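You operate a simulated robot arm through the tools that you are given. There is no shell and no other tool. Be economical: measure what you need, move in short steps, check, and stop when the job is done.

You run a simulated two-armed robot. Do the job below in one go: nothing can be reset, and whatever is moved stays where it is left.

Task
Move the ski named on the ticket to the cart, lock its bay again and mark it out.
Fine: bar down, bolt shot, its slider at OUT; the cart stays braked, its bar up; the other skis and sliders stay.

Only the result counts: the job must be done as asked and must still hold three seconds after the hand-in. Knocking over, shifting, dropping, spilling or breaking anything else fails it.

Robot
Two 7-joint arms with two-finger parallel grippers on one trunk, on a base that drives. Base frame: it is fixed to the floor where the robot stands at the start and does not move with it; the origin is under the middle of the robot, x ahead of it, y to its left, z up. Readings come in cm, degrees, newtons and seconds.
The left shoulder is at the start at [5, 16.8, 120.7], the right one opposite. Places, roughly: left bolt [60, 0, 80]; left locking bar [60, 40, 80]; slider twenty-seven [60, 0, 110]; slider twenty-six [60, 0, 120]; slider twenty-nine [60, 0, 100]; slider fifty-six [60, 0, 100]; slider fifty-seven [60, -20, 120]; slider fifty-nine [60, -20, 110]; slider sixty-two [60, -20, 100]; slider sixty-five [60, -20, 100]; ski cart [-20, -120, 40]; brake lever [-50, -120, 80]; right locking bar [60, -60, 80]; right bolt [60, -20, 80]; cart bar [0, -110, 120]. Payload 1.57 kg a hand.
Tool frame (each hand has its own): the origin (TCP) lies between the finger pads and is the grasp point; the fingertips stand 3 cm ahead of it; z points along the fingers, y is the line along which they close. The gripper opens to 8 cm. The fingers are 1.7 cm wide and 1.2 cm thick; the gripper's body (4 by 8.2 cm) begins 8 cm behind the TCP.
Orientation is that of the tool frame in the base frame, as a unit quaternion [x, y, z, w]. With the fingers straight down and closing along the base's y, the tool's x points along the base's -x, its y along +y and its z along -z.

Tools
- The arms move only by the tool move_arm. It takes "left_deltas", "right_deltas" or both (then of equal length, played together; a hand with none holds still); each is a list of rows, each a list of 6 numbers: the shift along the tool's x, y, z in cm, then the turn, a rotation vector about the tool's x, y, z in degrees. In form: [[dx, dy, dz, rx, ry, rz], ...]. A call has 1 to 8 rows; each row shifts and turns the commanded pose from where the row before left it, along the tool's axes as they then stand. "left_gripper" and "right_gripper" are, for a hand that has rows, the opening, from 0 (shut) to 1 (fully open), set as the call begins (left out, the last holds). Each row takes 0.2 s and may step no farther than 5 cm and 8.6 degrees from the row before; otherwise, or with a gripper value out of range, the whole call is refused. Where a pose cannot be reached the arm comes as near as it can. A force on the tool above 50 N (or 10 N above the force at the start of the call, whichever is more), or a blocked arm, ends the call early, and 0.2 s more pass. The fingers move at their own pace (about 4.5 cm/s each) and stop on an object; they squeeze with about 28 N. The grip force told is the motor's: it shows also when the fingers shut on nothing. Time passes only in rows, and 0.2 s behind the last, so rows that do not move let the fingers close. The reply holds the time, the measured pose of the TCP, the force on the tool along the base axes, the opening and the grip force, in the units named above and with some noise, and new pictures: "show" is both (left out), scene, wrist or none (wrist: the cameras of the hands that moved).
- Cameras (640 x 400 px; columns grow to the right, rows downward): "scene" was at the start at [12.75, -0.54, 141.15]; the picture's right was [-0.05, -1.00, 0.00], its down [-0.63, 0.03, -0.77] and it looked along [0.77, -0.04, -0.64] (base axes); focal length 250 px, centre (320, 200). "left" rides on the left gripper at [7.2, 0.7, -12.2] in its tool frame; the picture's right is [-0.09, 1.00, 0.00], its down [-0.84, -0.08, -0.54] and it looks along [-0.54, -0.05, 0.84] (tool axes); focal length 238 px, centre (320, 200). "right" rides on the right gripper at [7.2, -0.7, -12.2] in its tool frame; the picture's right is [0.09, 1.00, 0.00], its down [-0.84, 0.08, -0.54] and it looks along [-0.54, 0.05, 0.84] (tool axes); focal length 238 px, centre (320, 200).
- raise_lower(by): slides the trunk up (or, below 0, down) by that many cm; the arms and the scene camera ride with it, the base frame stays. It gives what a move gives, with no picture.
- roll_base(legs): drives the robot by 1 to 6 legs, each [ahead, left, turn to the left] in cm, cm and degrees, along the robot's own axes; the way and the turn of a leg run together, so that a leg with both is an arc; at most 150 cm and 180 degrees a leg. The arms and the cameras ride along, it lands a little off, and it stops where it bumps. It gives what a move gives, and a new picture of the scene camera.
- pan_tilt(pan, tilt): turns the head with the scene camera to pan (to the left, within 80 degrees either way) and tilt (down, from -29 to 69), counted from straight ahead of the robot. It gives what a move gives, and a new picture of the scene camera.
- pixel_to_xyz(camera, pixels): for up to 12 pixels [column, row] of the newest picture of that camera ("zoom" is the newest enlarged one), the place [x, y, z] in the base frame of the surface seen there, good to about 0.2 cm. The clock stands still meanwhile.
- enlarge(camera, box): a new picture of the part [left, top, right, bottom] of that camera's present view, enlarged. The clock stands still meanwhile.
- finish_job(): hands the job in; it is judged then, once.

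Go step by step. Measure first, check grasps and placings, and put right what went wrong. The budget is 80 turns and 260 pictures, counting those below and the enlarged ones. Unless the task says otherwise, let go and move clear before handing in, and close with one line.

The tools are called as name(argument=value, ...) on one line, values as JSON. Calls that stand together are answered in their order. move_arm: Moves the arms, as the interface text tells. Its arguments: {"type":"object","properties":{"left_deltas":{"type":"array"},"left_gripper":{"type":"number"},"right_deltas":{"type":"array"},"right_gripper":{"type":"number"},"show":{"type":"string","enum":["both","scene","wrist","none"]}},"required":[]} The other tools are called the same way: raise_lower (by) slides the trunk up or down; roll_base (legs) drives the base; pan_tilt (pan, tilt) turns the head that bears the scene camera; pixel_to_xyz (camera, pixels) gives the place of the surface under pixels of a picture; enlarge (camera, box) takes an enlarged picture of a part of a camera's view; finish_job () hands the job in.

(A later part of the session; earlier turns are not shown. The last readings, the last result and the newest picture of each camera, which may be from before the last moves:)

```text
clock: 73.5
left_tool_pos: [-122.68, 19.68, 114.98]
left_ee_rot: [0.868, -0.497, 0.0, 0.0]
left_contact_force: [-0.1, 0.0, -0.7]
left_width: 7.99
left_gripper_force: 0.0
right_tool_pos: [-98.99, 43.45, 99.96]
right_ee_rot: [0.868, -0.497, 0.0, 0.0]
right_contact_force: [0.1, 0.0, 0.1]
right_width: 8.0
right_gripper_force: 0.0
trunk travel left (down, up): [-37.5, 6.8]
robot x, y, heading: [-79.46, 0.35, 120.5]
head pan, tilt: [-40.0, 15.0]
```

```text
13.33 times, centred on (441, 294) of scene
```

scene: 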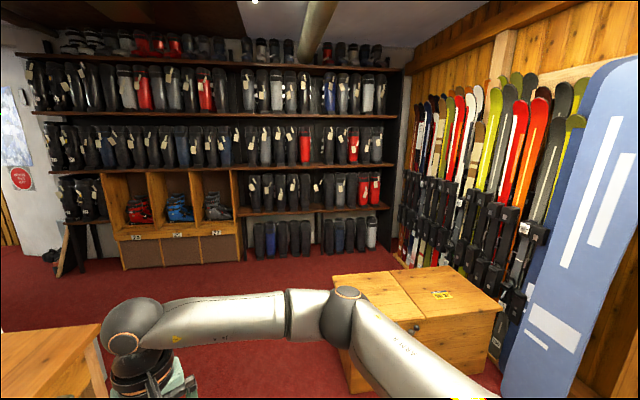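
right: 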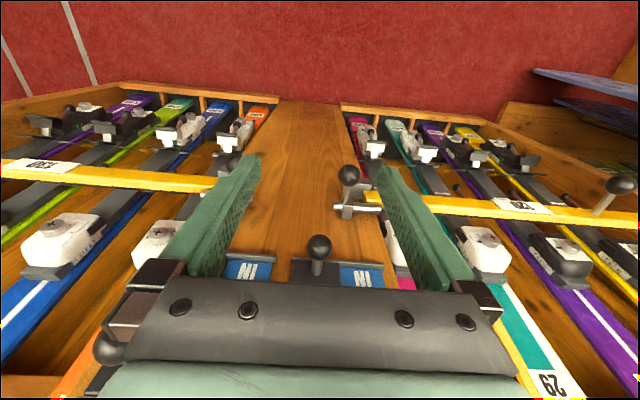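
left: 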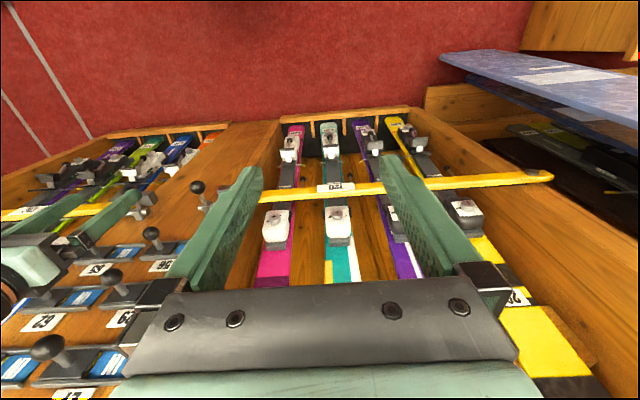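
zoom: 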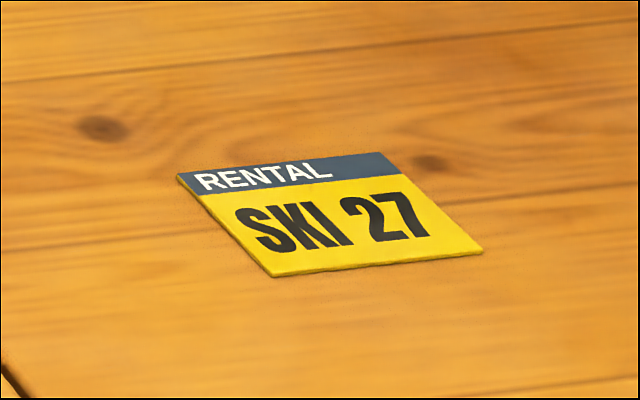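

The ticket reads "RENTAL SKI 27", the purple ski in the left rack. I'll return to face the left rack from (-40, 20) and measure it.

roll_base(legs=[[0, 0, -120.5], [39, 20, 0]])

pan_tilt(pan=0, tilt=28)

enlarge(camera="scene", box=[130, 100, 450, 300])

```text
clock: 81.2
left_tool_pos: [-0.6, 46.3, 114.9]
left_ee_rot: [0.009, 1.0, 0.0, 0.001]
left_contact_force: [0.0, -0.2, 0.3]
left_width: 8.0
left_gripper_force: 0.0
right_tool_pos: [7.26, 13.68, 99.95]
right_ee_rot: [0.009, 1.0, 0.0, 0.0]
right_contact_force: [0.5, -0.1, -0.2]
right_width: 8.0
right_gripper_force: 0.0
trunk travel left (down, up): [-37.5, 6.8]
robot x, y, heading: [-40.03, 19.84, -0.9]
head pan, tilt: [-40.0, 15.0]
```

scene: 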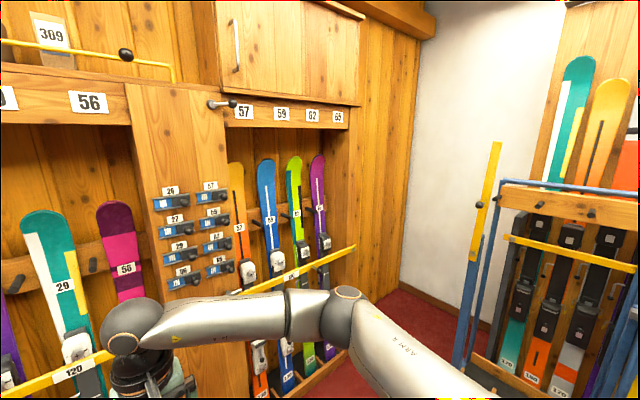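

```text
clock: 82.3
left_tool_pos: [-0.75, 46.23, 114.88]
left_ee_rot: [0.01, 1.0, 0.001, 0.0]
left_contact_force: [0.1, 1.1, 0.5]
left_width: 8.01
left_gripper_force: 0.0
right_tool_pos: [7.08, 13.74, 100.03]
right_ee_rot: [0.01, 1.0, 0.001, 0.0]
right_contact_force: [0.1, -0.8, -0.1]
right_width: 7.99
right_gripper_force: 0.0
trunk travel left (down, up): [-37.5, 6.8]
robot x, y, heading: [-39.91, 19.85, -1.3]
head pan, tilt: [0.0, 28.0]
```

scene: 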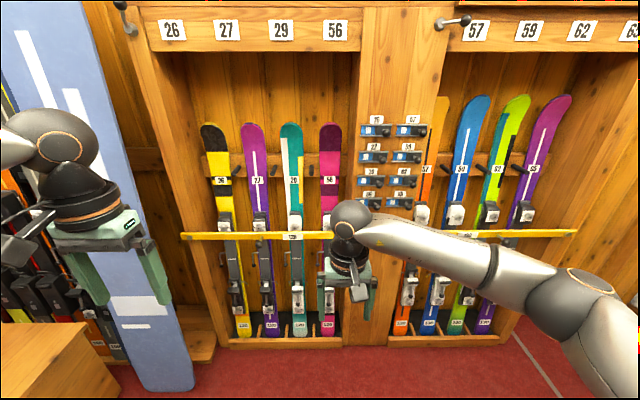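

```text
2.00 times, centred on (290, 200) of scene
```

zoom: 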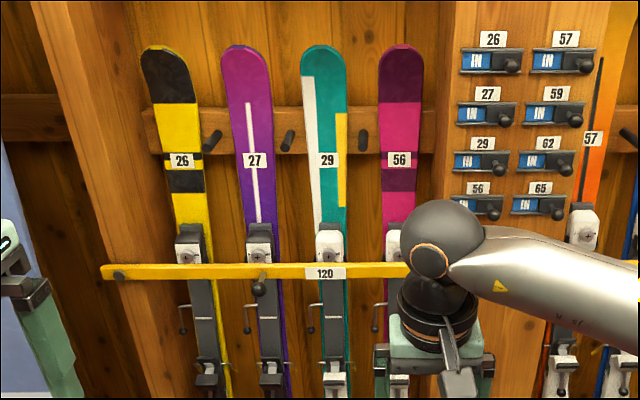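

Ski 27 stands second from the left, and the bar pivots at its left end, zoom (118,275), with a knob at (259,288). I'll measure the key points.

pixel_to_xyz(camera="zoom", pixels=[[118, 275], [259, 288], [265, 271], [390, 270], [249, 55], [256, 160], [257, 225], [260, 250], [268, 365], [487, 121], [505, 118], [288, 140]])

pixel_to_xyz(camera="scene", pixels=[[269, 328], [268, 310], [266, 290], [262, 262], [262, 200], [256, 140], [286, 340], [258, 330], [281, 328], [240, 200], [190, 300], [360, 60]])

enlarge(camera="right", box=[0, 0, 640, 400])

```text
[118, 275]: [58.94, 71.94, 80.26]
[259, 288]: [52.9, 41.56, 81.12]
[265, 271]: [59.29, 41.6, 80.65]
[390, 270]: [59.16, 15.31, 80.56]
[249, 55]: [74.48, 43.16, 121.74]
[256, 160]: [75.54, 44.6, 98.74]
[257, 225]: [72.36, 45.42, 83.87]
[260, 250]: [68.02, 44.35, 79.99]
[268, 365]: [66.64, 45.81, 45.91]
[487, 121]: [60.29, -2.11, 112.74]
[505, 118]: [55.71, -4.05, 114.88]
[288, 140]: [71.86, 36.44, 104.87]
```

```text
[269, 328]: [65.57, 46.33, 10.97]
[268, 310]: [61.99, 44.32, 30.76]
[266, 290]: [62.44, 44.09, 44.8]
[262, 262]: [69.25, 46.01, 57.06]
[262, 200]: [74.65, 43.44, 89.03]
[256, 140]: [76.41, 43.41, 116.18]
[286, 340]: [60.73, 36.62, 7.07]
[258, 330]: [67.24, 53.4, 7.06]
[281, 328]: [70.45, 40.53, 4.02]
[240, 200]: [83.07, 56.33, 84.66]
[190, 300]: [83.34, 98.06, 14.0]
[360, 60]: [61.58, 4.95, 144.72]
```

```text
1.00 times, centred on (320, 200) of right
```

zoom: 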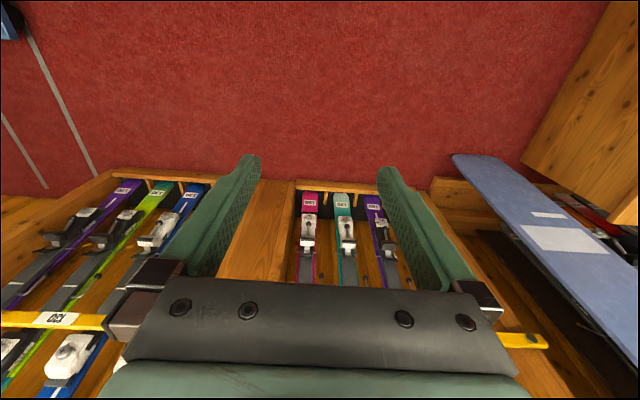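

Ski 27 spans x 65–76 as it leans, at y≈44, and the bar knob is at (52.9, 41.6, 81). I'll move the right arm aside to see the bolt and the sliders.

move_arm(right_deltas=[[0, -5, 0, 0, 0, 0], [0, -5, 0, 0, 0, 0], [0, -5, 0, 0, 0, 0], [0, -5, 0, 0, 0, 0], [0, -5, 0, 0, 0, 0]], show="none")

enlarge(camera="scene", box=[320, 110, 448, 190])

enlarge(camera="scene", box=[304, 205, 400, 265])

pixel_to_xyz(camera="zoom", pixels=[[100, 200], [150, 200], [200, 200], [250, 200], [300, 200], [350, 200], [200, 240], [250, 240]])

enlarge(camera="scene", box=[208, 110, 304, 170])

```text
clock: 83.5
left_tool_pos: [-0.71, 46.29, 115.06]
left_ee_rot: [0.008, 1.0, -0.001, -0.001]
left_contact_force: [-0.3, -0.1, -0.3]
left_width: 8.02
left_gripper_force: 0.1
right_tool_pos: [6.51, -11.29, 99.96]
right_ee_rot: [0.01, 1.0, 0.0, 0.001]
right_contact_force: [0.2, -0.1, 0.7]
right_width: 7.99
right_gripper_force: 0.0
trunk travel left (down, up): [-37.5, 6.8]
robot x, y, heading: [-40.01, 19.66, -1.2]
head pan, tilt: [0.0, 28.0]
```

```text
5.00 times, centred on (384, 150) of scene
```

zoom: 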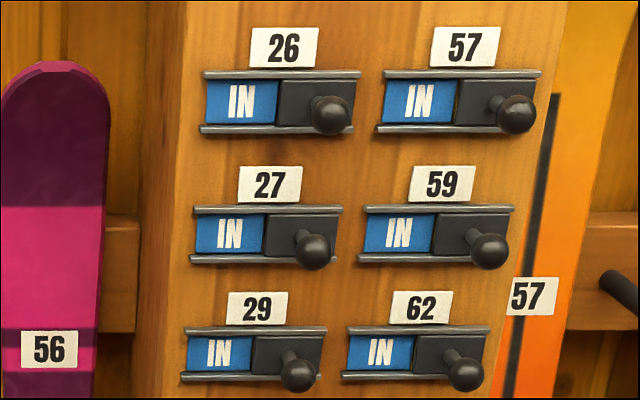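

```text
6.67 times, centred on (352, 235) of scene
```

zoom: 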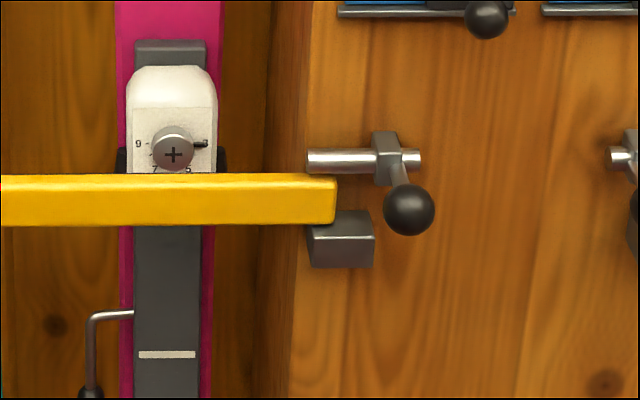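

```text
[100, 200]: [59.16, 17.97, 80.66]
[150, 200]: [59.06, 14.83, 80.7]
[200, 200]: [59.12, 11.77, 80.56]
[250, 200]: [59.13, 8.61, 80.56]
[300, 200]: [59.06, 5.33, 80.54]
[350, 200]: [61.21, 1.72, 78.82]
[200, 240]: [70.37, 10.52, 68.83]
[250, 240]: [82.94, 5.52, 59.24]
```

```text
6.67 times, centred on (256, 140) of scene
```

zoom: 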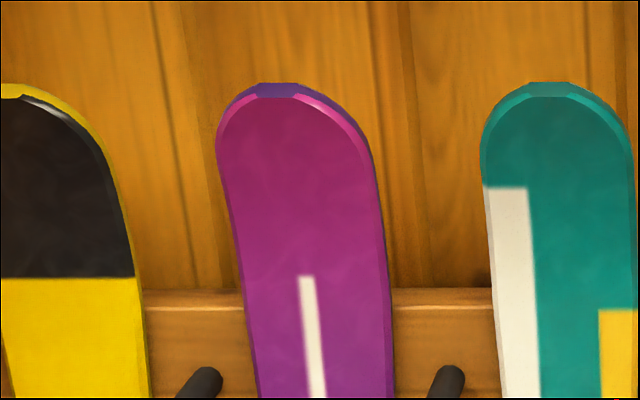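

The left bolt's rod lies over the bar's end, with its ball knob at zoom (408,210); slider knobs show IN on the left. I'll measure the knobs and the width of the ski.

pixel_to_xyz(camera="zoom", pixels=[[248, 300], [385, 300], [258, 385], [390, 385], [145, 385], [500, 385], [200, 380], [450, 375]])

enlarge(camera="scene", box=[344, 210, 424, 260])

pixel_to_xyz(camera="scene", pixels=[[365, 237], [382, 160], [349, 229], [362, 229], [348, 240], [256, 195], [248, 195], [265, 195], [374, 185], [419, 159]])

```text
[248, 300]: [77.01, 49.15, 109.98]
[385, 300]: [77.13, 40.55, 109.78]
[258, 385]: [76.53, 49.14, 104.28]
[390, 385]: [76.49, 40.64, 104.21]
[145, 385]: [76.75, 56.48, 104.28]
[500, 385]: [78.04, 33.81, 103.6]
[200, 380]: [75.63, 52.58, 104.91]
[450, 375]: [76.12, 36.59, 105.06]
```

```text
8.00 times, centred on (384, 235) of scene
```

zoom: 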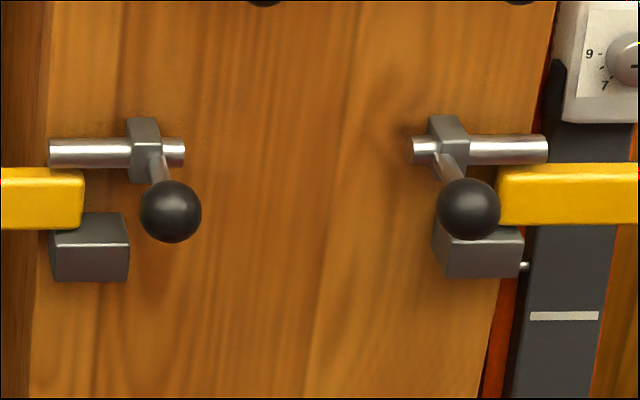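

```text
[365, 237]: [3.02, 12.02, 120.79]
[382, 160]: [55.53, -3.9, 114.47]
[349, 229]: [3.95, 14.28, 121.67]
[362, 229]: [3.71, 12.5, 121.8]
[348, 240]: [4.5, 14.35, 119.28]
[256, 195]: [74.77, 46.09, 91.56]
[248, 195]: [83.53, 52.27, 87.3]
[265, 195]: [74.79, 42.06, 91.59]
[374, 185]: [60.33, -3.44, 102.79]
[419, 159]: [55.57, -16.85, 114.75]
```

The ski is about 8.5 cm wide near its tip, too wide for the gripper there, so I need a narrower place. I'll zoom in on its waist and measure the bolt knob.

pixel_to_xyz(camera="zoom", pixels=[[170, 210], [145, 130], [70, 150], [178, 150], [90, 225], [468, 210], [60, 185]])

enlarge(camera="scene", box=[222, 170, 302, 220])

pixel_to_xyz(camera="zoom", pixels=[[210, 120], [320, 120], [218, 200], [230, 200], [325, 200], [228, 250], [238, 250], [325, 250], [332, 250], [275, 200], [150, 200], [440, 200]])

enlarge(camera="scene", box=[222, 230, 318, 290])

```text
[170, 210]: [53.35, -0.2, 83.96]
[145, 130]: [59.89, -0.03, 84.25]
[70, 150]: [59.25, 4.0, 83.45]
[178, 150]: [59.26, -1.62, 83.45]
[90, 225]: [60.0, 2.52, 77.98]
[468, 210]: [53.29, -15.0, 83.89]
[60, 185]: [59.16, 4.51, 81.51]
```

```text
8.00 times, centred on (262, 195) of scene
```

zoom: 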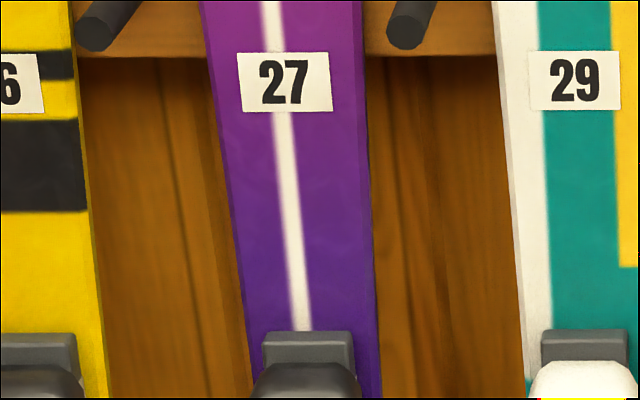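

```text
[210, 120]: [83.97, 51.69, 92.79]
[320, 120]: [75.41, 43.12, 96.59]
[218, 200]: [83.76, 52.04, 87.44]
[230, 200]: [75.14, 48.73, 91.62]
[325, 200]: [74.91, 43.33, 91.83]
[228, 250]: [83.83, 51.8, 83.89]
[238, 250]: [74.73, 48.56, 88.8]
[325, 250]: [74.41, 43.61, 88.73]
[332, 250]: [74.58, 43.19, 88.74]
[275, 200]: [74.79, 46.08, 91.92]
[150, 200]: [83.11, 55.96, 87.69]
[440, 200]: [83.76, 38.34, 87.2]
```

```text
6.67 times, centred on (270, 260) of scene
```

zoom: 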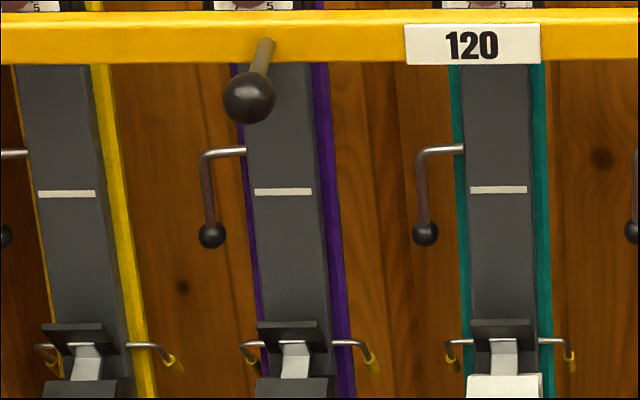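

The ball levers hang off the left of each plate, zoom (225,150), and the waist looks under 8 cm wide. I'll measure the waist edges.

pixel_to_xyz(camera="zoom", pixels=[[280, 80], [236, 72], [318, 80], [325, 100], [240, 150], [212, 235], [283, 190], [254, 250], [257, 300], [341, 250], [335, 250], [290, 325]])

pixel_to_xyz(camera="zoom", pixels=[[346, 300], [350, 300], [330, 230], [338, 230], [262, 250], [310, 250], [325, 280], [180, 365], [375, 365], [420, 235], [245, 343], [283, 300]])

```text
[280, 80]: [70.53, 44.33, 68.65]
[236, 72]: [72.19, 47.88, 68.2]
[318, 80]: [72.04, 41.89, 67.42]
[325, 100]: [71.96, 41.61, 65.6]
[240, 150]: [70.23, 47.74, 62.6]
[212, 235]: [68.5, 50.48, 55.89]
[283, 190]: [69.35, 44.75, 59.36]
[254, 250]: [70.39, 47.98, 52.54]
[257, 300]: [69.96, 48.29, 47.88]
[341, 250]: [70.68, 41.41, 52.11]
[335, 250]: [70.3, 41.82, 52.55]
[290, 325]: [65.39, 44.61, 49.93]
```

```text
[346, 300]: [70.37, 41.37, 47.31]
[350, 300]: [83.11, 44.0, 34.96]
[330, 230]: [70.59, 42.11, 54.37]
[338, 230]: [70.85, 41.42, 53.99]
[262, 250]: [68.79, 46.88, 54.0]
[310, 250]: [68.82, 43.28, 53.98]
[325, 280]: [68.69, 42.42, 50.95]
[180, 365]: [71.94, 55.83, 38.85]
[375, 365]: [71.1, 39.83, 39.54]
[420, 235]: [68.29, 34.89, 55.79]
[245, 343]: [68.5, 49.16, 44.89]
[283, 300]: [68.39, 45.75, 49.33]
```

The waist is about 6.8 cm wide, from y 41.4 to 48.2 at z 50–68, so it can be gripped at z≈68.5. I'll turn both hands to point forward while still clear of the rack.

move_arm(left_deltas=[[0, 0, 0, 0, -8.5, 0], [0, 0, 0, 0, -8.5, 0], [0, 0, 0, 0, -8.5, 0], [0, 0, 0, 0, -8.5, 0], [0, 0, 0, 0, -8.5, 0], [0, 0, 0, 0, -8.5, 0], [0, 0, 0, 0, -8.5, 0], [0, 0, 0, 0, -8.5, 0]], right_deltas=[[0, 0, 0, 0, -8.5, 0], [0, 0, 0, 0, -8.5, 0], [0, 0, 0, 0, -8.5, 0], [0, 0, 0, 0, -8.5, 0], [0, 0, 0, 0, -8.5, 0], [0, 0, 0, 0, -8.5, 0], [0, 0, 0, 0, -8.5, 0], [0, 0, 0, 0, -8.5, 0]], show="none")

move_arm(left_deltas=[[0, 0, 0, 0, -8.5, 0], [0, 0, 0, 0, -8.5, 0], [0, 0, 0, 0, -5, 0], [0, 0, 0, 0, 0, 0]], right_deltas=[[0, 0, 0, 0, -8.5, 0], [0, 0, 0, 0, -8.5, 0], [0, 0, 0, 0, -5, 0], [0, 0, 0, 0, 0, 0]], show="both")

```text
clock: 85.3
left_tool_pos: [5.73, 47.86, 117.02]
left_ee_rot: [0.007, 0.829, -0.007, 0.559]
left_contact_force: [-0.8, -0.1, -0.2]
left_width: 8.0
left_gripper_force: 0.1
left hand out of reach, approached as far as the arm can: row 6, 7, 8
right_tool_pos: [7.13, -9.29, 100.37]
right_ee_rot: [-0.012, 0.873, 0.007, 0.487]
right_contact_force: [0.4, 0.4, 0.2]
right_width: 8.01
right_gripper_force: 0.1
right hand out of reach, approached as far as the arm can: row 7, 8
trunk travel left (down, up): [-37.5, 6.8]
robot x, y, heading: [-39.92, 19.54, -1.3]
head pan, tilt: [0.0, 28.0]
```

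```text
clock: 86.3
left_tool_pos: [7.24, 48.31, 117.23]
left_ee_rot: [0.006, 0.706, -0.007, 0.708]
left_contact_force: [0.1, 0.0, 0.0]
left_width: 7.99
left_gripper_force: 0.0
left hand out of reach, approached as far as the arm can: row 1, 2
right_tool_pos: [7.02, -9.25, 100.4]
right_ee_rot: [-0.012, 0.874, 0.007, 0.486]
right_contact_force: [-0.1, 0.3, 0.2]
right_width: 8.0
right_gripper_force: 0.2
right hand out of reach, approached as far as the arm can: row 1, 2, 3
trunk travel left (down, up): [-37.5, 6.8]
robot x, y, heading: [-40.14, 20.04, -0.8]
head pan, tilt: [0.0, 28.0]
```

scene: 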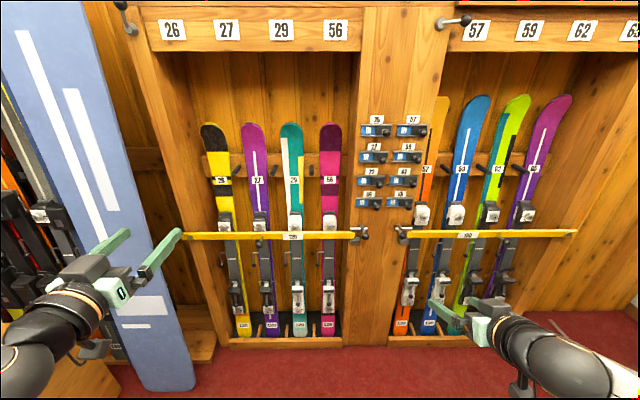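
right: 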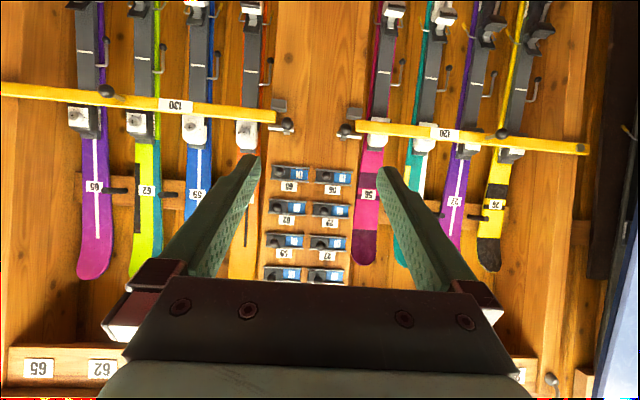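
left: 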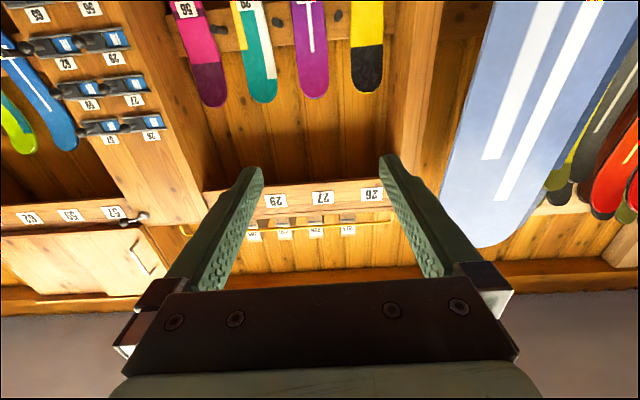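

The left hand now points forward; the right was too close to the body to finish its turn. I'll push both forward 10 cm to get into reach.

move_arm(left_deltas=[[0, 0, 5, 0, 0, 0], [0, 0, 5, 0, 0, 0], [0, 0, 0, 0, 0, 0]], right_deltas=[[0, 0, 5, 0, 0, 0], [0, 0, 5, 0, 0, 0], [0, 0, 0, 0, 0, 0]], show="none")

```text
clock: 87.1
left_tool_pos: [17.37, 48.25, 117.28]
left_ee_rot: [0.007, 0.707, -0.007, 0.707]
left_contact_force: [0.3, 0.4, 0.0]
left_width: 7.98
left_gripper_force: 0.2
right_tool_pos: [15.39, -9.14, 95.1]
right_ee_rot: [-0.012, 0.874, 0.007, 0.487]
right_contact_force: [0.3, 0.1, 0.3]
right_width: 8.03
right_gripper_force: 0.0
trunk travel left (down, up): [-37.5, 6.8]
robot x, y, heading: [-39.76, 19.69, -1.1]
head pan, tilt: [0.0, 28.0]
```

The commanded pose resets to what was reached, so I'll finish the right hand's turn with about 32° more.

move_arm(right_deltas=[[0, 0, 3, 0, -8, 0], [0, 0, 2, 0, -8, 0], [0, 0, 2, 0, -8, 0], [0, 0, 2, 0, -7.5, 0], [0, 0, 0, 0, 0, 0]], show="none")

```text
clock: 88.3
left_tool_pos: [17.4, 48.29, 117.24]
left_ee_rot: [0.007, 0.707, -0.007, 0.707]
left_contact_force: [0.1, -0.1, 0.0]
left_width: 8.01
left_gripper_force: 0.1
right_tool_pos: [22.36, -7.65, 92.09]
right_ee_rot: [0.007, 0.729, 0.068, 0.681]
right_contact_force: [-0.1, 0.7, -0.8]
right_width: 8.0
right_gripper_force: 0.0
right hand out of reach, approached as far as the arm can: row 1, 3, 4
trunk travel left (down, up): [-37.5, 6.8]
robot x, y, heading: [-40.1, 19.85, -0.8]
head pan, tilt: [0.0, 28.0]
```

The right hand points nearly forward. I'll level it, bring it to y≈0 and z≈84 in front of the bolt knob, then drive 24 cm ahead.

move_arm(right_deltas=[[3, 2.2, 0.4, 0, 0, 0], [3, 2.2, 0.4, 0, 0, 0], [3.1, 2.1, 0.4, 0, 0, 0], [0, 0, 0, 5, -3.6, -6.3], [0, 0, 0, 0, 0, 0]], right_gripper=0.6, show="none")

roll_base(legs=[[24, 0, 0.9]])

pixel_to_xyz(camera="scene", pixels=[[320, 200]])

```text
refused: row 4 steps farther than a row can; nothing moved
```

```text
clock: 90.0
left_tool_pos: [41.5, 48.69, 117.37]
left_ee_rot: [0.002, 0.707, -0.002, 0.707]
left_contact_force: [0.4, -0.1, -0.5]
left_width: 7.99
left_gripper_force: 0.0
right_tool_pos: [47.17, -7.23, 92.1]
right_ee_rot: [0.003, 0.73, 0.072, 0.68]
right_contact_force: [-0.4, -0.7, 0.8]
right_width: 8.0
right_gripper_force: 0.1
trunk travel left (down, up): [-37.5, 6.8]
robot x, y, heading: [-15.67, 19.52, -0.2]
head pan, tilt: [0.0, 28.0]
```

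scene: 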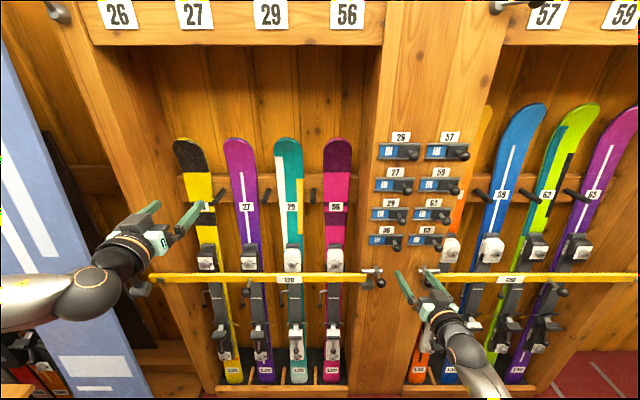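

```text
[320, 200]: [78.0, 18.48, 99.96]
```

The base is now at x=-15.7 and the right TCP at (47.2, -7.2, 92.1). I'll redo the levelling in smaller steps and align with the bolt knob.

move_arm(right_deltas=[[3, 2.2, 0.4, 0, 0, -3], [3, 2.2, 0.4, 0, 0, -3], [3, 2, 0.4, 0, 0, 0], [0, 0, 0, 5, -3.6, 0], [0, 0, 0, 0, 0, 0]], right_gripper=0.6, show="wrist")

enlarge(camera="scene", box=[320, 210, 480, 310])

```text
clock: 91.2
left_tool_pos: [41.31, 48.64, 117.51]
left_ee_rot: [0.003, 0.707, -0.003, 0.707]
left_contact_force: [0.0, 0.1, -0.2]
left_width: 8.0
left_gripper_force: 0.0
right_tool_pos: [49.67, -7.28, 82.43]
right_ee_rot: [-0.037, 0.728, 0.045, 0.683]
right_contact_force: [0.6, 0.4, -0.4]
right_width: 4.81
right_gripper_force: 0.0
right hand out of reach, approached as far as the arm can: row 1, 2, 3, 4
trunk travel left (down, up): [-37.5, 6.8]
robot x, y, heading: [-15.1, 19.56, -0.0]
head pan, tilt: [0.0, 28.0]
```

right: 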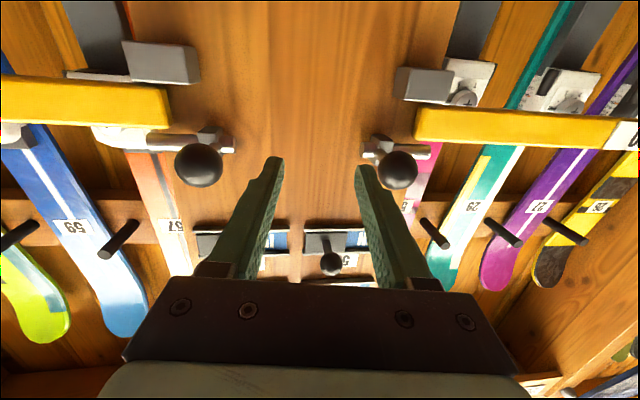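

```text
4.00 times, centred on (400, 260) of scene
```

zoom: 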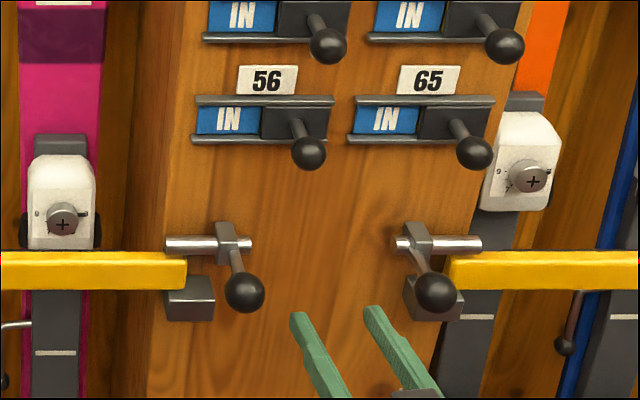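

The arm can't go further left with the hand forward, so I'll shift the base left 7 cm instead to line up with the knob.

roll_base(legs=[[0, 7.1, 0]])

move_arm(right_deltas=[[-1, 0, 0, 0, 0, 0], [0, 0, 0, 0, 0, 0]], show="wrist")

pixel_to_xyz(camera="right", pixels=[[320, 140], [325, 150], [315, 150], [320, 165]])

```text
clock: 92.3
left_tool_pos: [41.34, 55.81, 117.4]
left_ee_rot: [0.002, 0.707, -0.002, 0.707]
left_contact_force: [0.6, 0.6, -0.4]
left_width: 7.98
left_gripper_force: 0.0
right_tool_pos: [49.92, -0.13, 82.45]
right_ee_rot: [-0.038, 0.728, 0.045, 0.683]
right_contact_force: [-0.2, 0.1, -0.3]
right_width: 4.81
right_gripper_force: 0.1
trunk travel left (down, up): [-37.5, 6.8]
robot x, y, heading: [-15.44, 26.46, -0.5]
head pan, tilt: [0.0, 28.0]
```

scene: 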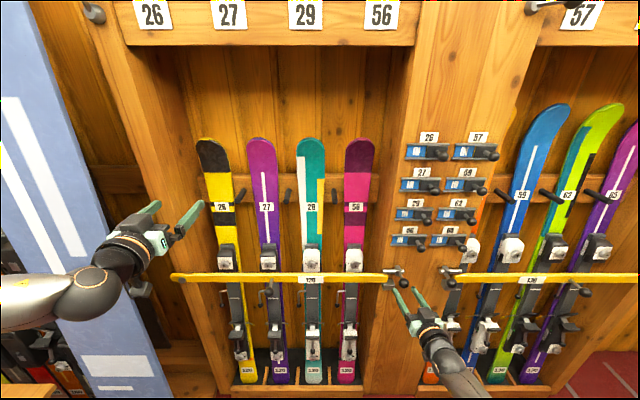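

```text
clock: 92.9
left_tool_pos: [41.33, 55.58, 117.36]
left_ee_rot: [0.003, 0.707, -0.003, 0.708]
left_contact_force: [-0.6, -0.2, 0.0]
left_width: 8.02
left_gripper_force: 0.0
right_tool_pos: [49.97, -0.19, 83.53]
right_ee_rot: [-0.038, 0.728, 0.046, 0.682]
right_contact_force: [-0.5, 0.7, 0.3]
right_width: 4.78
right_gripper_force: 0.1
trunk travel left (down, up): [-37.5, 6.8]
robot x, y, heading: [-15.67, 26.55, -0.3]
head pan, tilt: [0.0, 28.0]
```

right: 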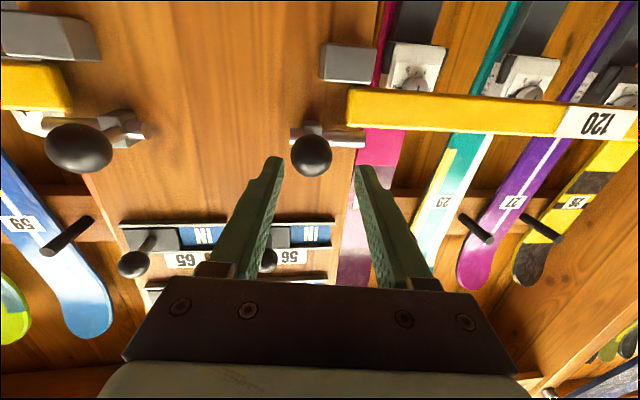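

```text
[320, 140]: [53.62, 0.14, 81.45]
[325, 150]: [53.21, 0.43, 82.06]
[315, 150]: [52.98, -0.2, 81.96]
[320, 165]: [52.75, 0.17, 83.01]
```

The knob is centred at (311,156), with its front at x≈52.8 and z≈83. I'll advance 4.6 cm and close on it.

move_arm(right_deltas=[[0, -0.4, 2.3, 0, 0, 0], [0, -0.3, 2.3, 0, 0, 0], [0, 0, 0, 0, 0, 0]], show="none")

move_arm(right_deltas=[[0, 0, 0, 0, 0, 0], [0, 0, 0, 0, 0, 0], [0, 0, 0, 0, 0, 0]], right_gripper=0, show="wrist")

```text
clock: 93.7
left_tool_pos: [41.41, 55.83, 117.46]
left_ee_rot: [0.002, 0.707, -0.002, 0.707]
left_contact_force: [0.2, 0.3, 0.5]
left_width: 7.98
left_gripper_force: 0.0
right_tool_pos: [54.64, -0.25, 83.23]
right_ee_rot: [-0.037, 0.728, 0.044, 0.683]
right_contact_force: [-0.5, 0.0, 0.2]
right_width: 4.78
right_gripper_force: 0.0
trunk travel left (down, up): [-37.5, 6.8]
robot x, y, heading: [-15.32, 26.45, -0.4]
head pan, tilt: [0.0, 28.0]
```

```text
clock: 94.5
left_tool_pos: [41.44, 55.82, 117.29]
left_ee_rot: [0.002, 0.707, -0.002, 0.707]
left_contact_force: [-0.7, 0.0, 0.5]
left_width: 7.99
left_gripper_force: 0.1
right_tool_pos: [54.64, -0.32, 83.14]
right_ee_rot: [-0.038, 0.728, 0.045, 0.683]
right_contact_force: [2.8, -1.0, 0.1]
right_width: 3.19
right_gripper_force: 31.0
trunk travel left (down, up): [-37.5, 6.8]
robot x, y, heading: [-15.62, 26.5, -0.4]
head pan, tilt: [0.0, 28.0]
```

right: 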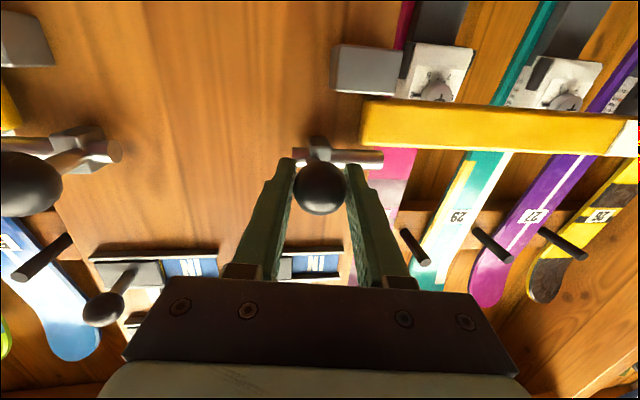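

The knob is gripped (3.2 cm opening, 31 N). I'll slide the bolt right, toward -y, by 4.5 cm.

move_arm(right_deltas=[[0, -1.5, -0.18, 0, 0, 0], [0, -1.5, -0.18, 0, 0, 0], [0, -1.5, -0.18, 0, 0, 0], [0, 0, 0, 0, 0, 0]], show="wrist")

enlarge(camera="scene", box=[340, 230, 500, 330])

```text
clock: 95.5
left_tool_pos: [41.49, 55.78, 117.21]
left_ee_rot: [0.002, 0.707, -0.002, 0.707]
left_contact_force: [0.4, 0.0, 0.8]
left_width: 7.99
left_gripper_force: 0.1
right_tool_pos: [54.56, -4.29, 83.2]
right_ee_rot: [-0.039, 0.73, 0.047, 0.681]
right_contact_force: [5.2, 13.3, -9.8]
right_width: 3.18
right_gripper_force: 39.9
trunk travel left (down, up): [-37.5, 6.8]
robot x, y, heading: [-15.73, 26.42, -0.4]
head pan, tilt: [0.0, 28.0]
```

right: 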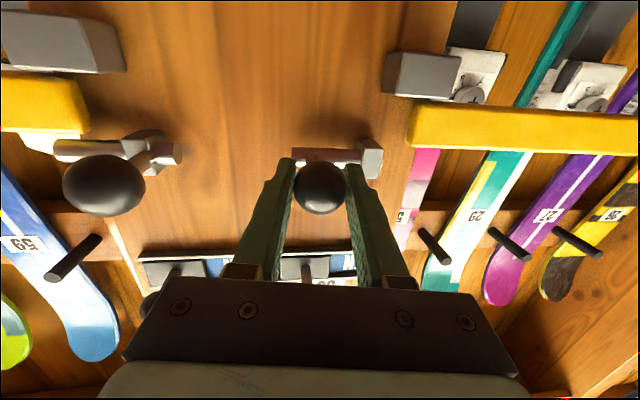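

```text
4.00 times, centred on (420, 280) of scene
```

zoom: 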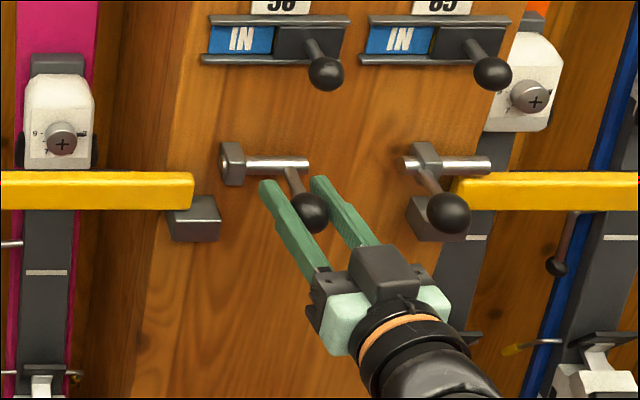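

The bolt is fully drawn: its rod is clear of the bar in the zoom. I'll let go, pull the right hand back, lower the left hand to knob height and shift the base right.

move_arm(right_deltas=[[0, 0, 0, 0, 0, 0], [0, 0, 0, 0, 0, 0]], right_gripper=0.7, show="none")

move_arm(right_deltas=[[0, 0, -5, 0, 0, 0], [0, 0, -5, 0, 0, 0], [0, 0, 0, 0, 0, 0], [0, 0, 0, 0, 0, 0], [0, 0, 0, 0, 0, 0], [0, 0, 0, 0, 0, 0], [0, 0, 0, 0, 0, 0], [0, 0, 0, 0, 0, 0]], left_deltas=[[4.5, 0, 0, 0, 0, 0], [4.5, 0, 0, 0, 0, 0], [4.5, 0, 0, 0, 0, 0], [4.5, 0, 0, 0, 0, 0], [4.5, 0, 0, 0, 0, 0], [4.5, 0, 0, 0, 0, 0], [4.5, 0, 0, 0, 0, 0], [4.3, 0, 0, 0, 0, 0]], left_gripper=0.6, show="none")

roll_base(legs=[[0, -12.5, 0]])

```text
clock: 96.1
left_tool_pos: [41.32, 55.68, 117.43]
left_ee_rot: [0.002, 0.707, -0.002, 0.708]
left_contact_force: [-0.3, -0.6, -0.4]
left_width: 8.0
left_gripper_force: 0.1
right_tool_pos: [54.66, -4.85, 83.46]
right_ee_rot: [-0.037, 0.729, 0.045, 0.682]
right_contact_force: [-0.3, -0.1, -0.6]
right_width: 5.56
right_gripper_force: 0.1
trunk travel left (down, up): [-37.5, 6.8]
robot x, y, heading: [-15.6, 26.42, -0.3]
head pan, tilt: [0.0, 28.0]
```

```text
clock: 97.9
left_tool_pos: [38.52, 59.46, 101.05]
left_ee_rot: [0.002, 0.708, -0.002, 0.706]
left_contact_force: [0.4, 0.8, -0.2]
left_width: 4.8
left_gripper_force: 0.1
left hand out of reach, approached as far as the arm can: row 4, 5, 6, 7, 8
right_tool_pos: [44.86, -5.98, 83.68]
right_ee_rot: [-0.037, 0.729, 0.045, 0.683]
right_contact_force: [-0.7, 0.4, 0.6]
right_width: 5.61
right_gripper_force: 0.0
trunk travel left (down, up): [-37.5, 6.8]
robot x, y, heading: [-15.69, 26.36, -0.2]
head pan, tilt: [0.0, 28.0]
```

```text
clock: 99.1
left_tool_pos: [38.42, 46.96, 101.16]
left_ee_rot: [0.002, 0.708, -0.002, 0.707]
left_contact_force: [0.6, 0.2, 0.0]
left_width: 4.8
left_gripper_force: 0.0
right_tool_pos: [44.77, -18.32, 83.63]
right_ee_rot: [-0.036, 0.729, 0.044, 0.682]
right_contact_force: [-0.3, 0.5, 0.4]
right_width: 5.59
right_gripper_force: 0.1
trunk travel left (down, up): [-37.5, 6.8]
robot x, y, heading: [-15.71, 14.32, -0.2]
head pan, tilt: [0.0, 28.0]
```

scene: 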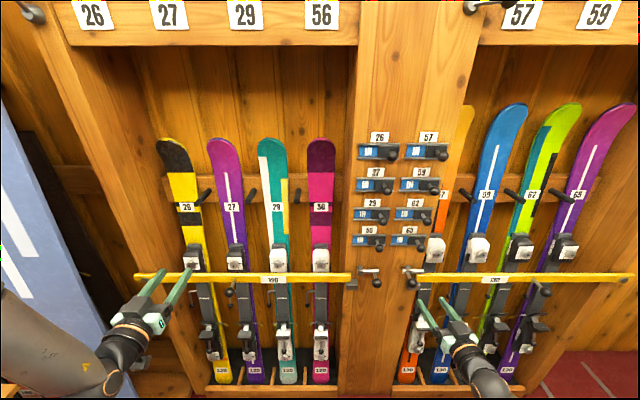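

The left arm ran out of reach at z=101, so I'll lower the trunk 19.8 cm, which brings the left hand to knob height.

raise_lower(by=-19.8)

move_arm(left_deltas=[[0, -2.7, 3, 0, 0, 0], [0, -2.7, 3, 0, 0, 0], [0, 0, 2, 0, 0, 0], [0, 0, 0, 0, 0, 0]], show="both")

```text
clock: 101.3
left_tool_pos: [38.48, 46.99, 81.19]
left_ee_rot: [0.003, 0.708, -0.003, 0.707]
left_contact_force: [0.4, -0.6, 0.2]
left_width: 4.82
left_gripper_force: 0.1
right_tool_pos: [44.84, -18.3, 63.88]
right_ee_rot: [-0.037, 0.729, 0.044, 0.683]
right_contact_force: [0.0, -0.3, 0.0]
right_width: 5.61
right_gripper_force: 0.2
trunk travel left (down, up): [-17.7, 26.6]
robot x, y, heading: [-15.95, 14.06, -0.5]
head pan, tilt: [0.0, 28.0]
```

```text
clock: 102.3
left_tool_pos: [45.25, 42.79, 84.53]
left_ee_rot: [0.003, 0.707, -0.003, 0.707]
left_contact_force: [-0.4, 0.1, 1.0]
left_width: 4.81
left_gripper_force: 0.1
left hand out of reach, approached as far as the arm can: row 1, 2, 3
right_tool_pos: [44.82, -18.33, 63.88]
right_ee_rot: [-0.037, 0.729, 0.045, 0.682]
right_contact_force: [-0.5, -0.7, -0.2]
right_width: 5.6
right_gripper_force: 0.1
trunk travel left (down, up): [-17.7, 26.6]
robot x, y, heading: [-15.7, 14.15, -0.2]
head pan, tilt: [0.0, 28.0]
```

scene: 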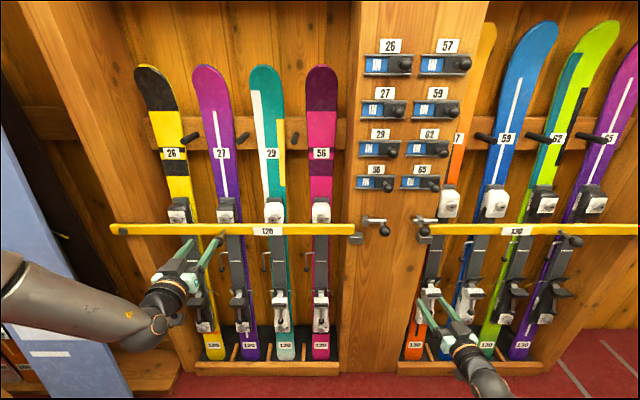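
left: 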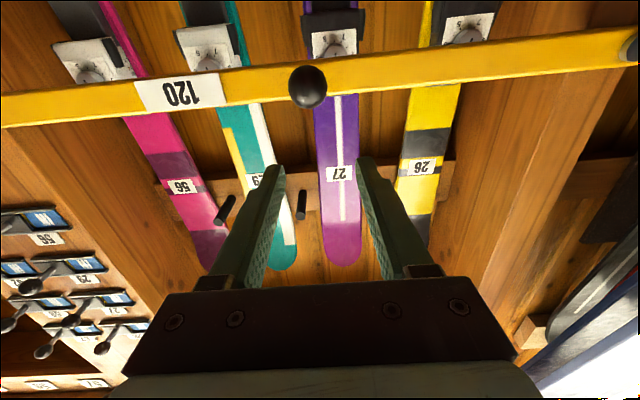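

The hand drifted up to z=84.5. I'll lower the trunk 3.6 cm more and drive the base to bring the fingers around the bar knob at (54.3, 41.6, 81).

raise_lower(by=-3.6)

roll_base(legs=[[4, -1.2, 0]])

move_arm(left_deltas=[[0, 0, 0, 0, 0, 0]], show="wrist")

pixel_to_xyz(camera="left", pixels=[[307, 120], [307, 130], [307, 110], [307, 140], [300, 120], [315, 120]])

```text
clock: 103.1
left_tool_pos: [45.22, 42.78, 80.87]
left_ee_rot: [0.001, 0.708, -0.001, 0.706]
left_contact_force: [0.4, 0.0, -0.8]
left_width: 4.81
left_gripper_force: 0.1
right_tool_pos: [44.93, -18.37, 60.28]
right_ee_rot: [-0.037, 0.729, 0.045, 0.682]
right_contact_force: [0.0, -0.1, 0.8]
right_width: 5.61
right_gripper_force: 0.0
trunk travel left (down, up): [-14.1, 30.2]
robot x, y, heading: [-15.47, 14.27, -0.4]
head pan, tilt: [0.0, 28.0]
```

```text
clock: 104.0
left_tool_pos: [49.13, 41.55, 80.92]
left_ee_rot: [0.002, 0.708, -0.002, 0.706]
left_contact_force: [0.3, 0.4, 0.3]
left_width: 4.8
left_gripper_force: 0.0
right_tool_pos: [48.74, -19.51, 60.34]
right_ee_rot: [-0.038, 0.728, 0.045, 0.683]
right_contact_force: [-0.8, 0.2, 0.3]
right_width: 5.56
right_gripper_force: 0.0
trunk travel left (down, up): [-14.1, 30.2]
robot x, y, heading: [-11.96, 12.69, -0.1]
head pan, tilt: [0.0, 28.0]
```

scene: 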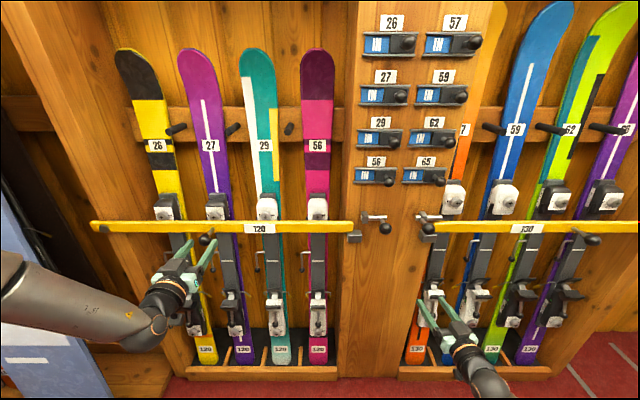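

```text
clock: 104.4
left_tool_pos: [49.1, 41.49, 80.99]
left_ee_rot: [0.002, 0.707, -0.002, 0.707]
left_contact_force: [-0.1, 0.7, -0.7]
left_width: 4.81
left_gripper_force: 0.0
right_tool_pos: [48.67, -19.39, 60.22]
right_ee_rot: [-0.038, 0.728, 0.046, 0.683]
right_contact_force: [-0.2, -0.3, -0.5]
right_width: 5.61
right_gripper_force: 0.1
trunk travel left (down, up): [-14.1, 30.2]
robot x, y, heading: [-11.84, 12.7, 0.0]
head pan, tilt: [0.0, 28.0]
```

left: 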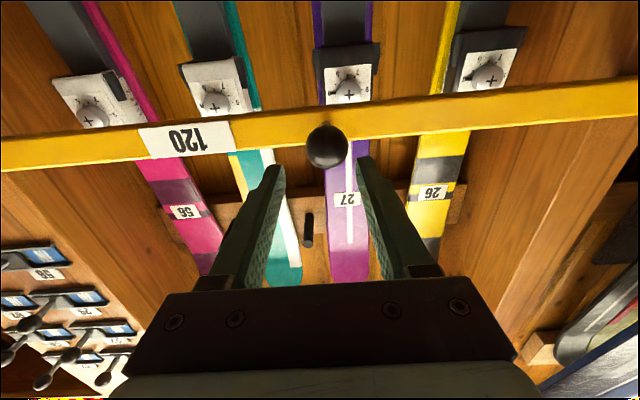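

```text
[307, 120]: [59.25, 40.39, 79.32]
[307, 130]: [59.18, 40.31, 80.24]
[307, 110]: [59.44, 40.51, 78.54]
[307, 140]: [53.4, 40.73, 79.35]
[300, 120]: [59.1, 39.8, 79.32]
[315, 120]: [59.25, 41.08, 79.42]
```

The knob is centred between the fingers at (327,147). I'll advance 5 cm and close on it.

move_arm(left_deltas=[[0.2, 0.3, 2.6, 0, 0, 0], [0.2, 0.2, 2.6, 0, 0, 0], [0, 0, 0, 0, 0, 0]], show="none")

move_arm(left_deltas=[[0, 0, 0, 0, 0, 0], [0, 0, 0, 0, 0, 0], [0, 0, 0, 0, 0, 0]], left_gripper=0, show="wrist")

```text
clock: 105.2
left_tool_pos: [53.15, 42.82, 82.61]
left_ee_rot: [0.002, 0.709, -0.002, 0.706]
left_contact_force: [0.1, 0.4, -0.6]
left_width: 4.83
left_gripper_force: 0.1
left hand out of reach, approached as far as the arm can: row 1, 2
right_tool_pos: [48.78, -19.47, 60.21]
right_ee_rot: [-0.037, 0.729, 0.045, 0.682]
right_contact_force: [0.4, 0.1, 0.5]
right_width: 5.59
right_gripper_force: 0.1
trunk travel left (down, up): [-14.1, 30.2]
robot x, y, heading: [-12.02, 12.73, -0.5]
head pan, tilt: [0.0, 28.0]
```

```text
clock: 106.0
left_tool_pos: [53.14, 42.89, 82.61]
left_ee_rot: [0.003, 0.708, -0.003, 0.706]
left_contact_force: [0.1, 0.3, -0.1]
left_width: 0.0
left_gripper_force: 12.3
right_tool_pos: [48.83, -19.61, 60.23]
right_ee_rot: [-0.037, 0.729, 0.045, 0.682]
right_contact_force: [0.8, 0.4, 0.6]
right_width: 5.61
right_gripper_force: 0.0
trunk travel left (down, up): [-14.1, 30.2]
robot x, y, heading: [-11.63, 13.1, -0.2]
head pan, tilt: [0.0, 28.0]
```

left: 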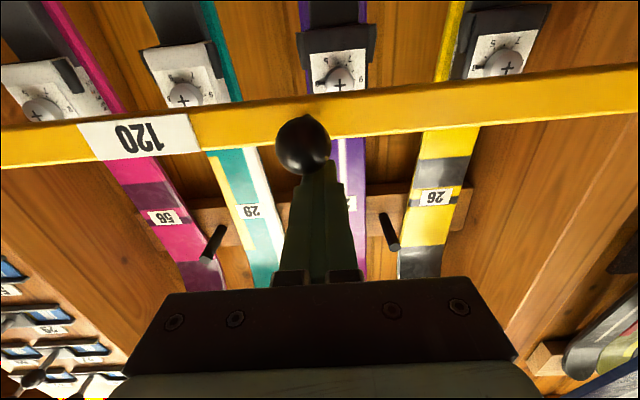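

The arm drifted up and the fingers missed the knob. Pitching the hand down about 25° should ease the wrist, so I'll back off, pitch and re-aim.

move_arm(left_deltas=[[0, 0, -4, 0, 0, 0], [0, 0, 0, 0, 8.4, 0], [0, 0, 0, 0, 8.4, 0], [0, 0, 0, 0, 8.2, 0], [0, 0, 0, 0, 0, 0]], left_gripper=0.6, show="none")

move_arm(left_deltas=[[1.8, -1.2, -0.8, 0, 0, 0], [0, 0, 0, 0, 0, 0]], show="wrist")

```text
clock: 107.2
left_tool_pos: [48.94, 42.9, 82.79]
left_ee_rot: [0.003, 0.844, -0.002, 0.536]
left_contact_force: [-0.8, -0.2, 0.6]
left_width: 4.78
left_gripper_force: 0.1
right_tool_pos: [48.75, -19.67, 60.29]
right_ee_rot: [-0.037, 0.729, 0.044, 0.682]
right_contact_force: [-0.4, -0.5, -0.4]
right_width: 5.59
right_gripper_force: 0.1
trunk travel left (down, up): [-14.1, 30.2]
robot x, y, heading: [-11.83, 12.83, -0.3]
head pan, tilt: [0.0, 28.0]
```

```text
clock: 107.8
left_tool_pos: [47.42, 41.6, 81.36]
left_ee_rot: [0.002, 0.844, -0.001, 0.536]
left_contact_force: [-0.1, 0.2, -0.9]
left_width: 4.79
left_gripper_force: 0.1
right_tool_pos: [48.77, -19.46, 60.15]
right_ee_rot: [-0.037, 0.728, 0.045, 0.683]
right_contact_force: [0.1, -0.1, 0.4]
right_width: 5.58
right_gripper_force: 0.1
trunk travel left (down, up): [-14.1, 30.2]
robot x, y, heading: [-11.7, 12.68, -0.6]
head pan, tilt: [0.0, 28.0]
```

left: 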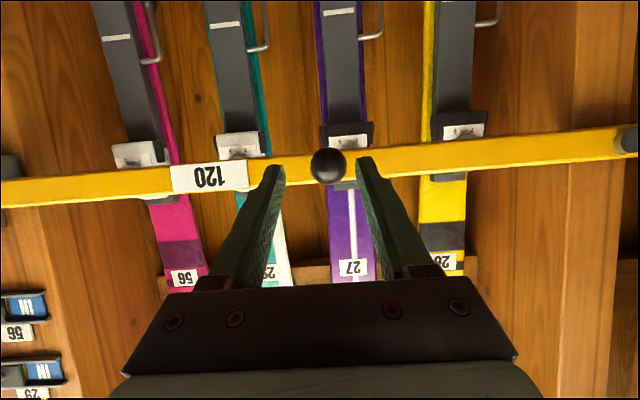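

Now the arm follows exactly. I'll move to (54.3, 42, 80.6) and close.

move_arm(left_deltas=[[-1.1, 0.2, 3.3, 0, 0, 0], [-1.1, 0.2, 3.3, 0, 0, 0], [0, 0, 0, 0, 0, 0]], show="none")

move_arm(left_deltas=[[0, 0, 0, 0, 0, 0], [0, 0, 0, 0, 0, 0], [0, 0, 0, 0, 0, 0]], left_gripper=0, show="wrist")

```text
clock: 108.6
left_tool_pos: [54.45, 42.12, 80.49]
left_ee_rot: [0.002, 0.844, -0.001, 0.536]
left_contact_force: [0.1, 0.0, 0.0]
left_width: 4.81
left_gripper_force: 0.1
right_tool_pos: [48.72, -19.46, 60.29]
right_ee_rot: [-0.038, 0.729, 0.045, 0.682]
right_contact_force: [-0.3, 0.1, -0.8]
right_width: 5.58
right_gripper_force: 0.1
trunk travel left (down, up): [-14.1, 30.2]
robot x, y, heading: [-11.57, 12.68, -0.2]
head pan, tilt: [0.0, 28.0]
```

```text
clock: 109.4
left_tool_pos: [54.49, 42.09, 80.35]
left_ee_rot: [0.002, 0.844, -0.001, 0.537]
left_contact_force: [1.0, 4.5, -0.3]
left_width: 3.16
left_gripper_force: 31.0
right_tool_pos: [48.79, -19.48, 60.34]
right_ee_rot: [-0.037, 0.728, 0.044, 0.683]
right_contact_force: [0.3, 0.6, -0.5]
right_width: 5.62
right_gripper_force: 0.1
trunk travel left (down, up): [-14.1, 30.2]
robot x, y, heading: [-11.54, 12.83, -0.2]
head pan, tilt: [0.0, 28.0]
```

left: 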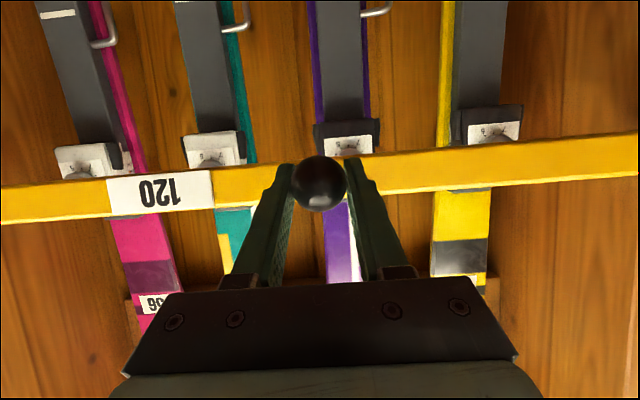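

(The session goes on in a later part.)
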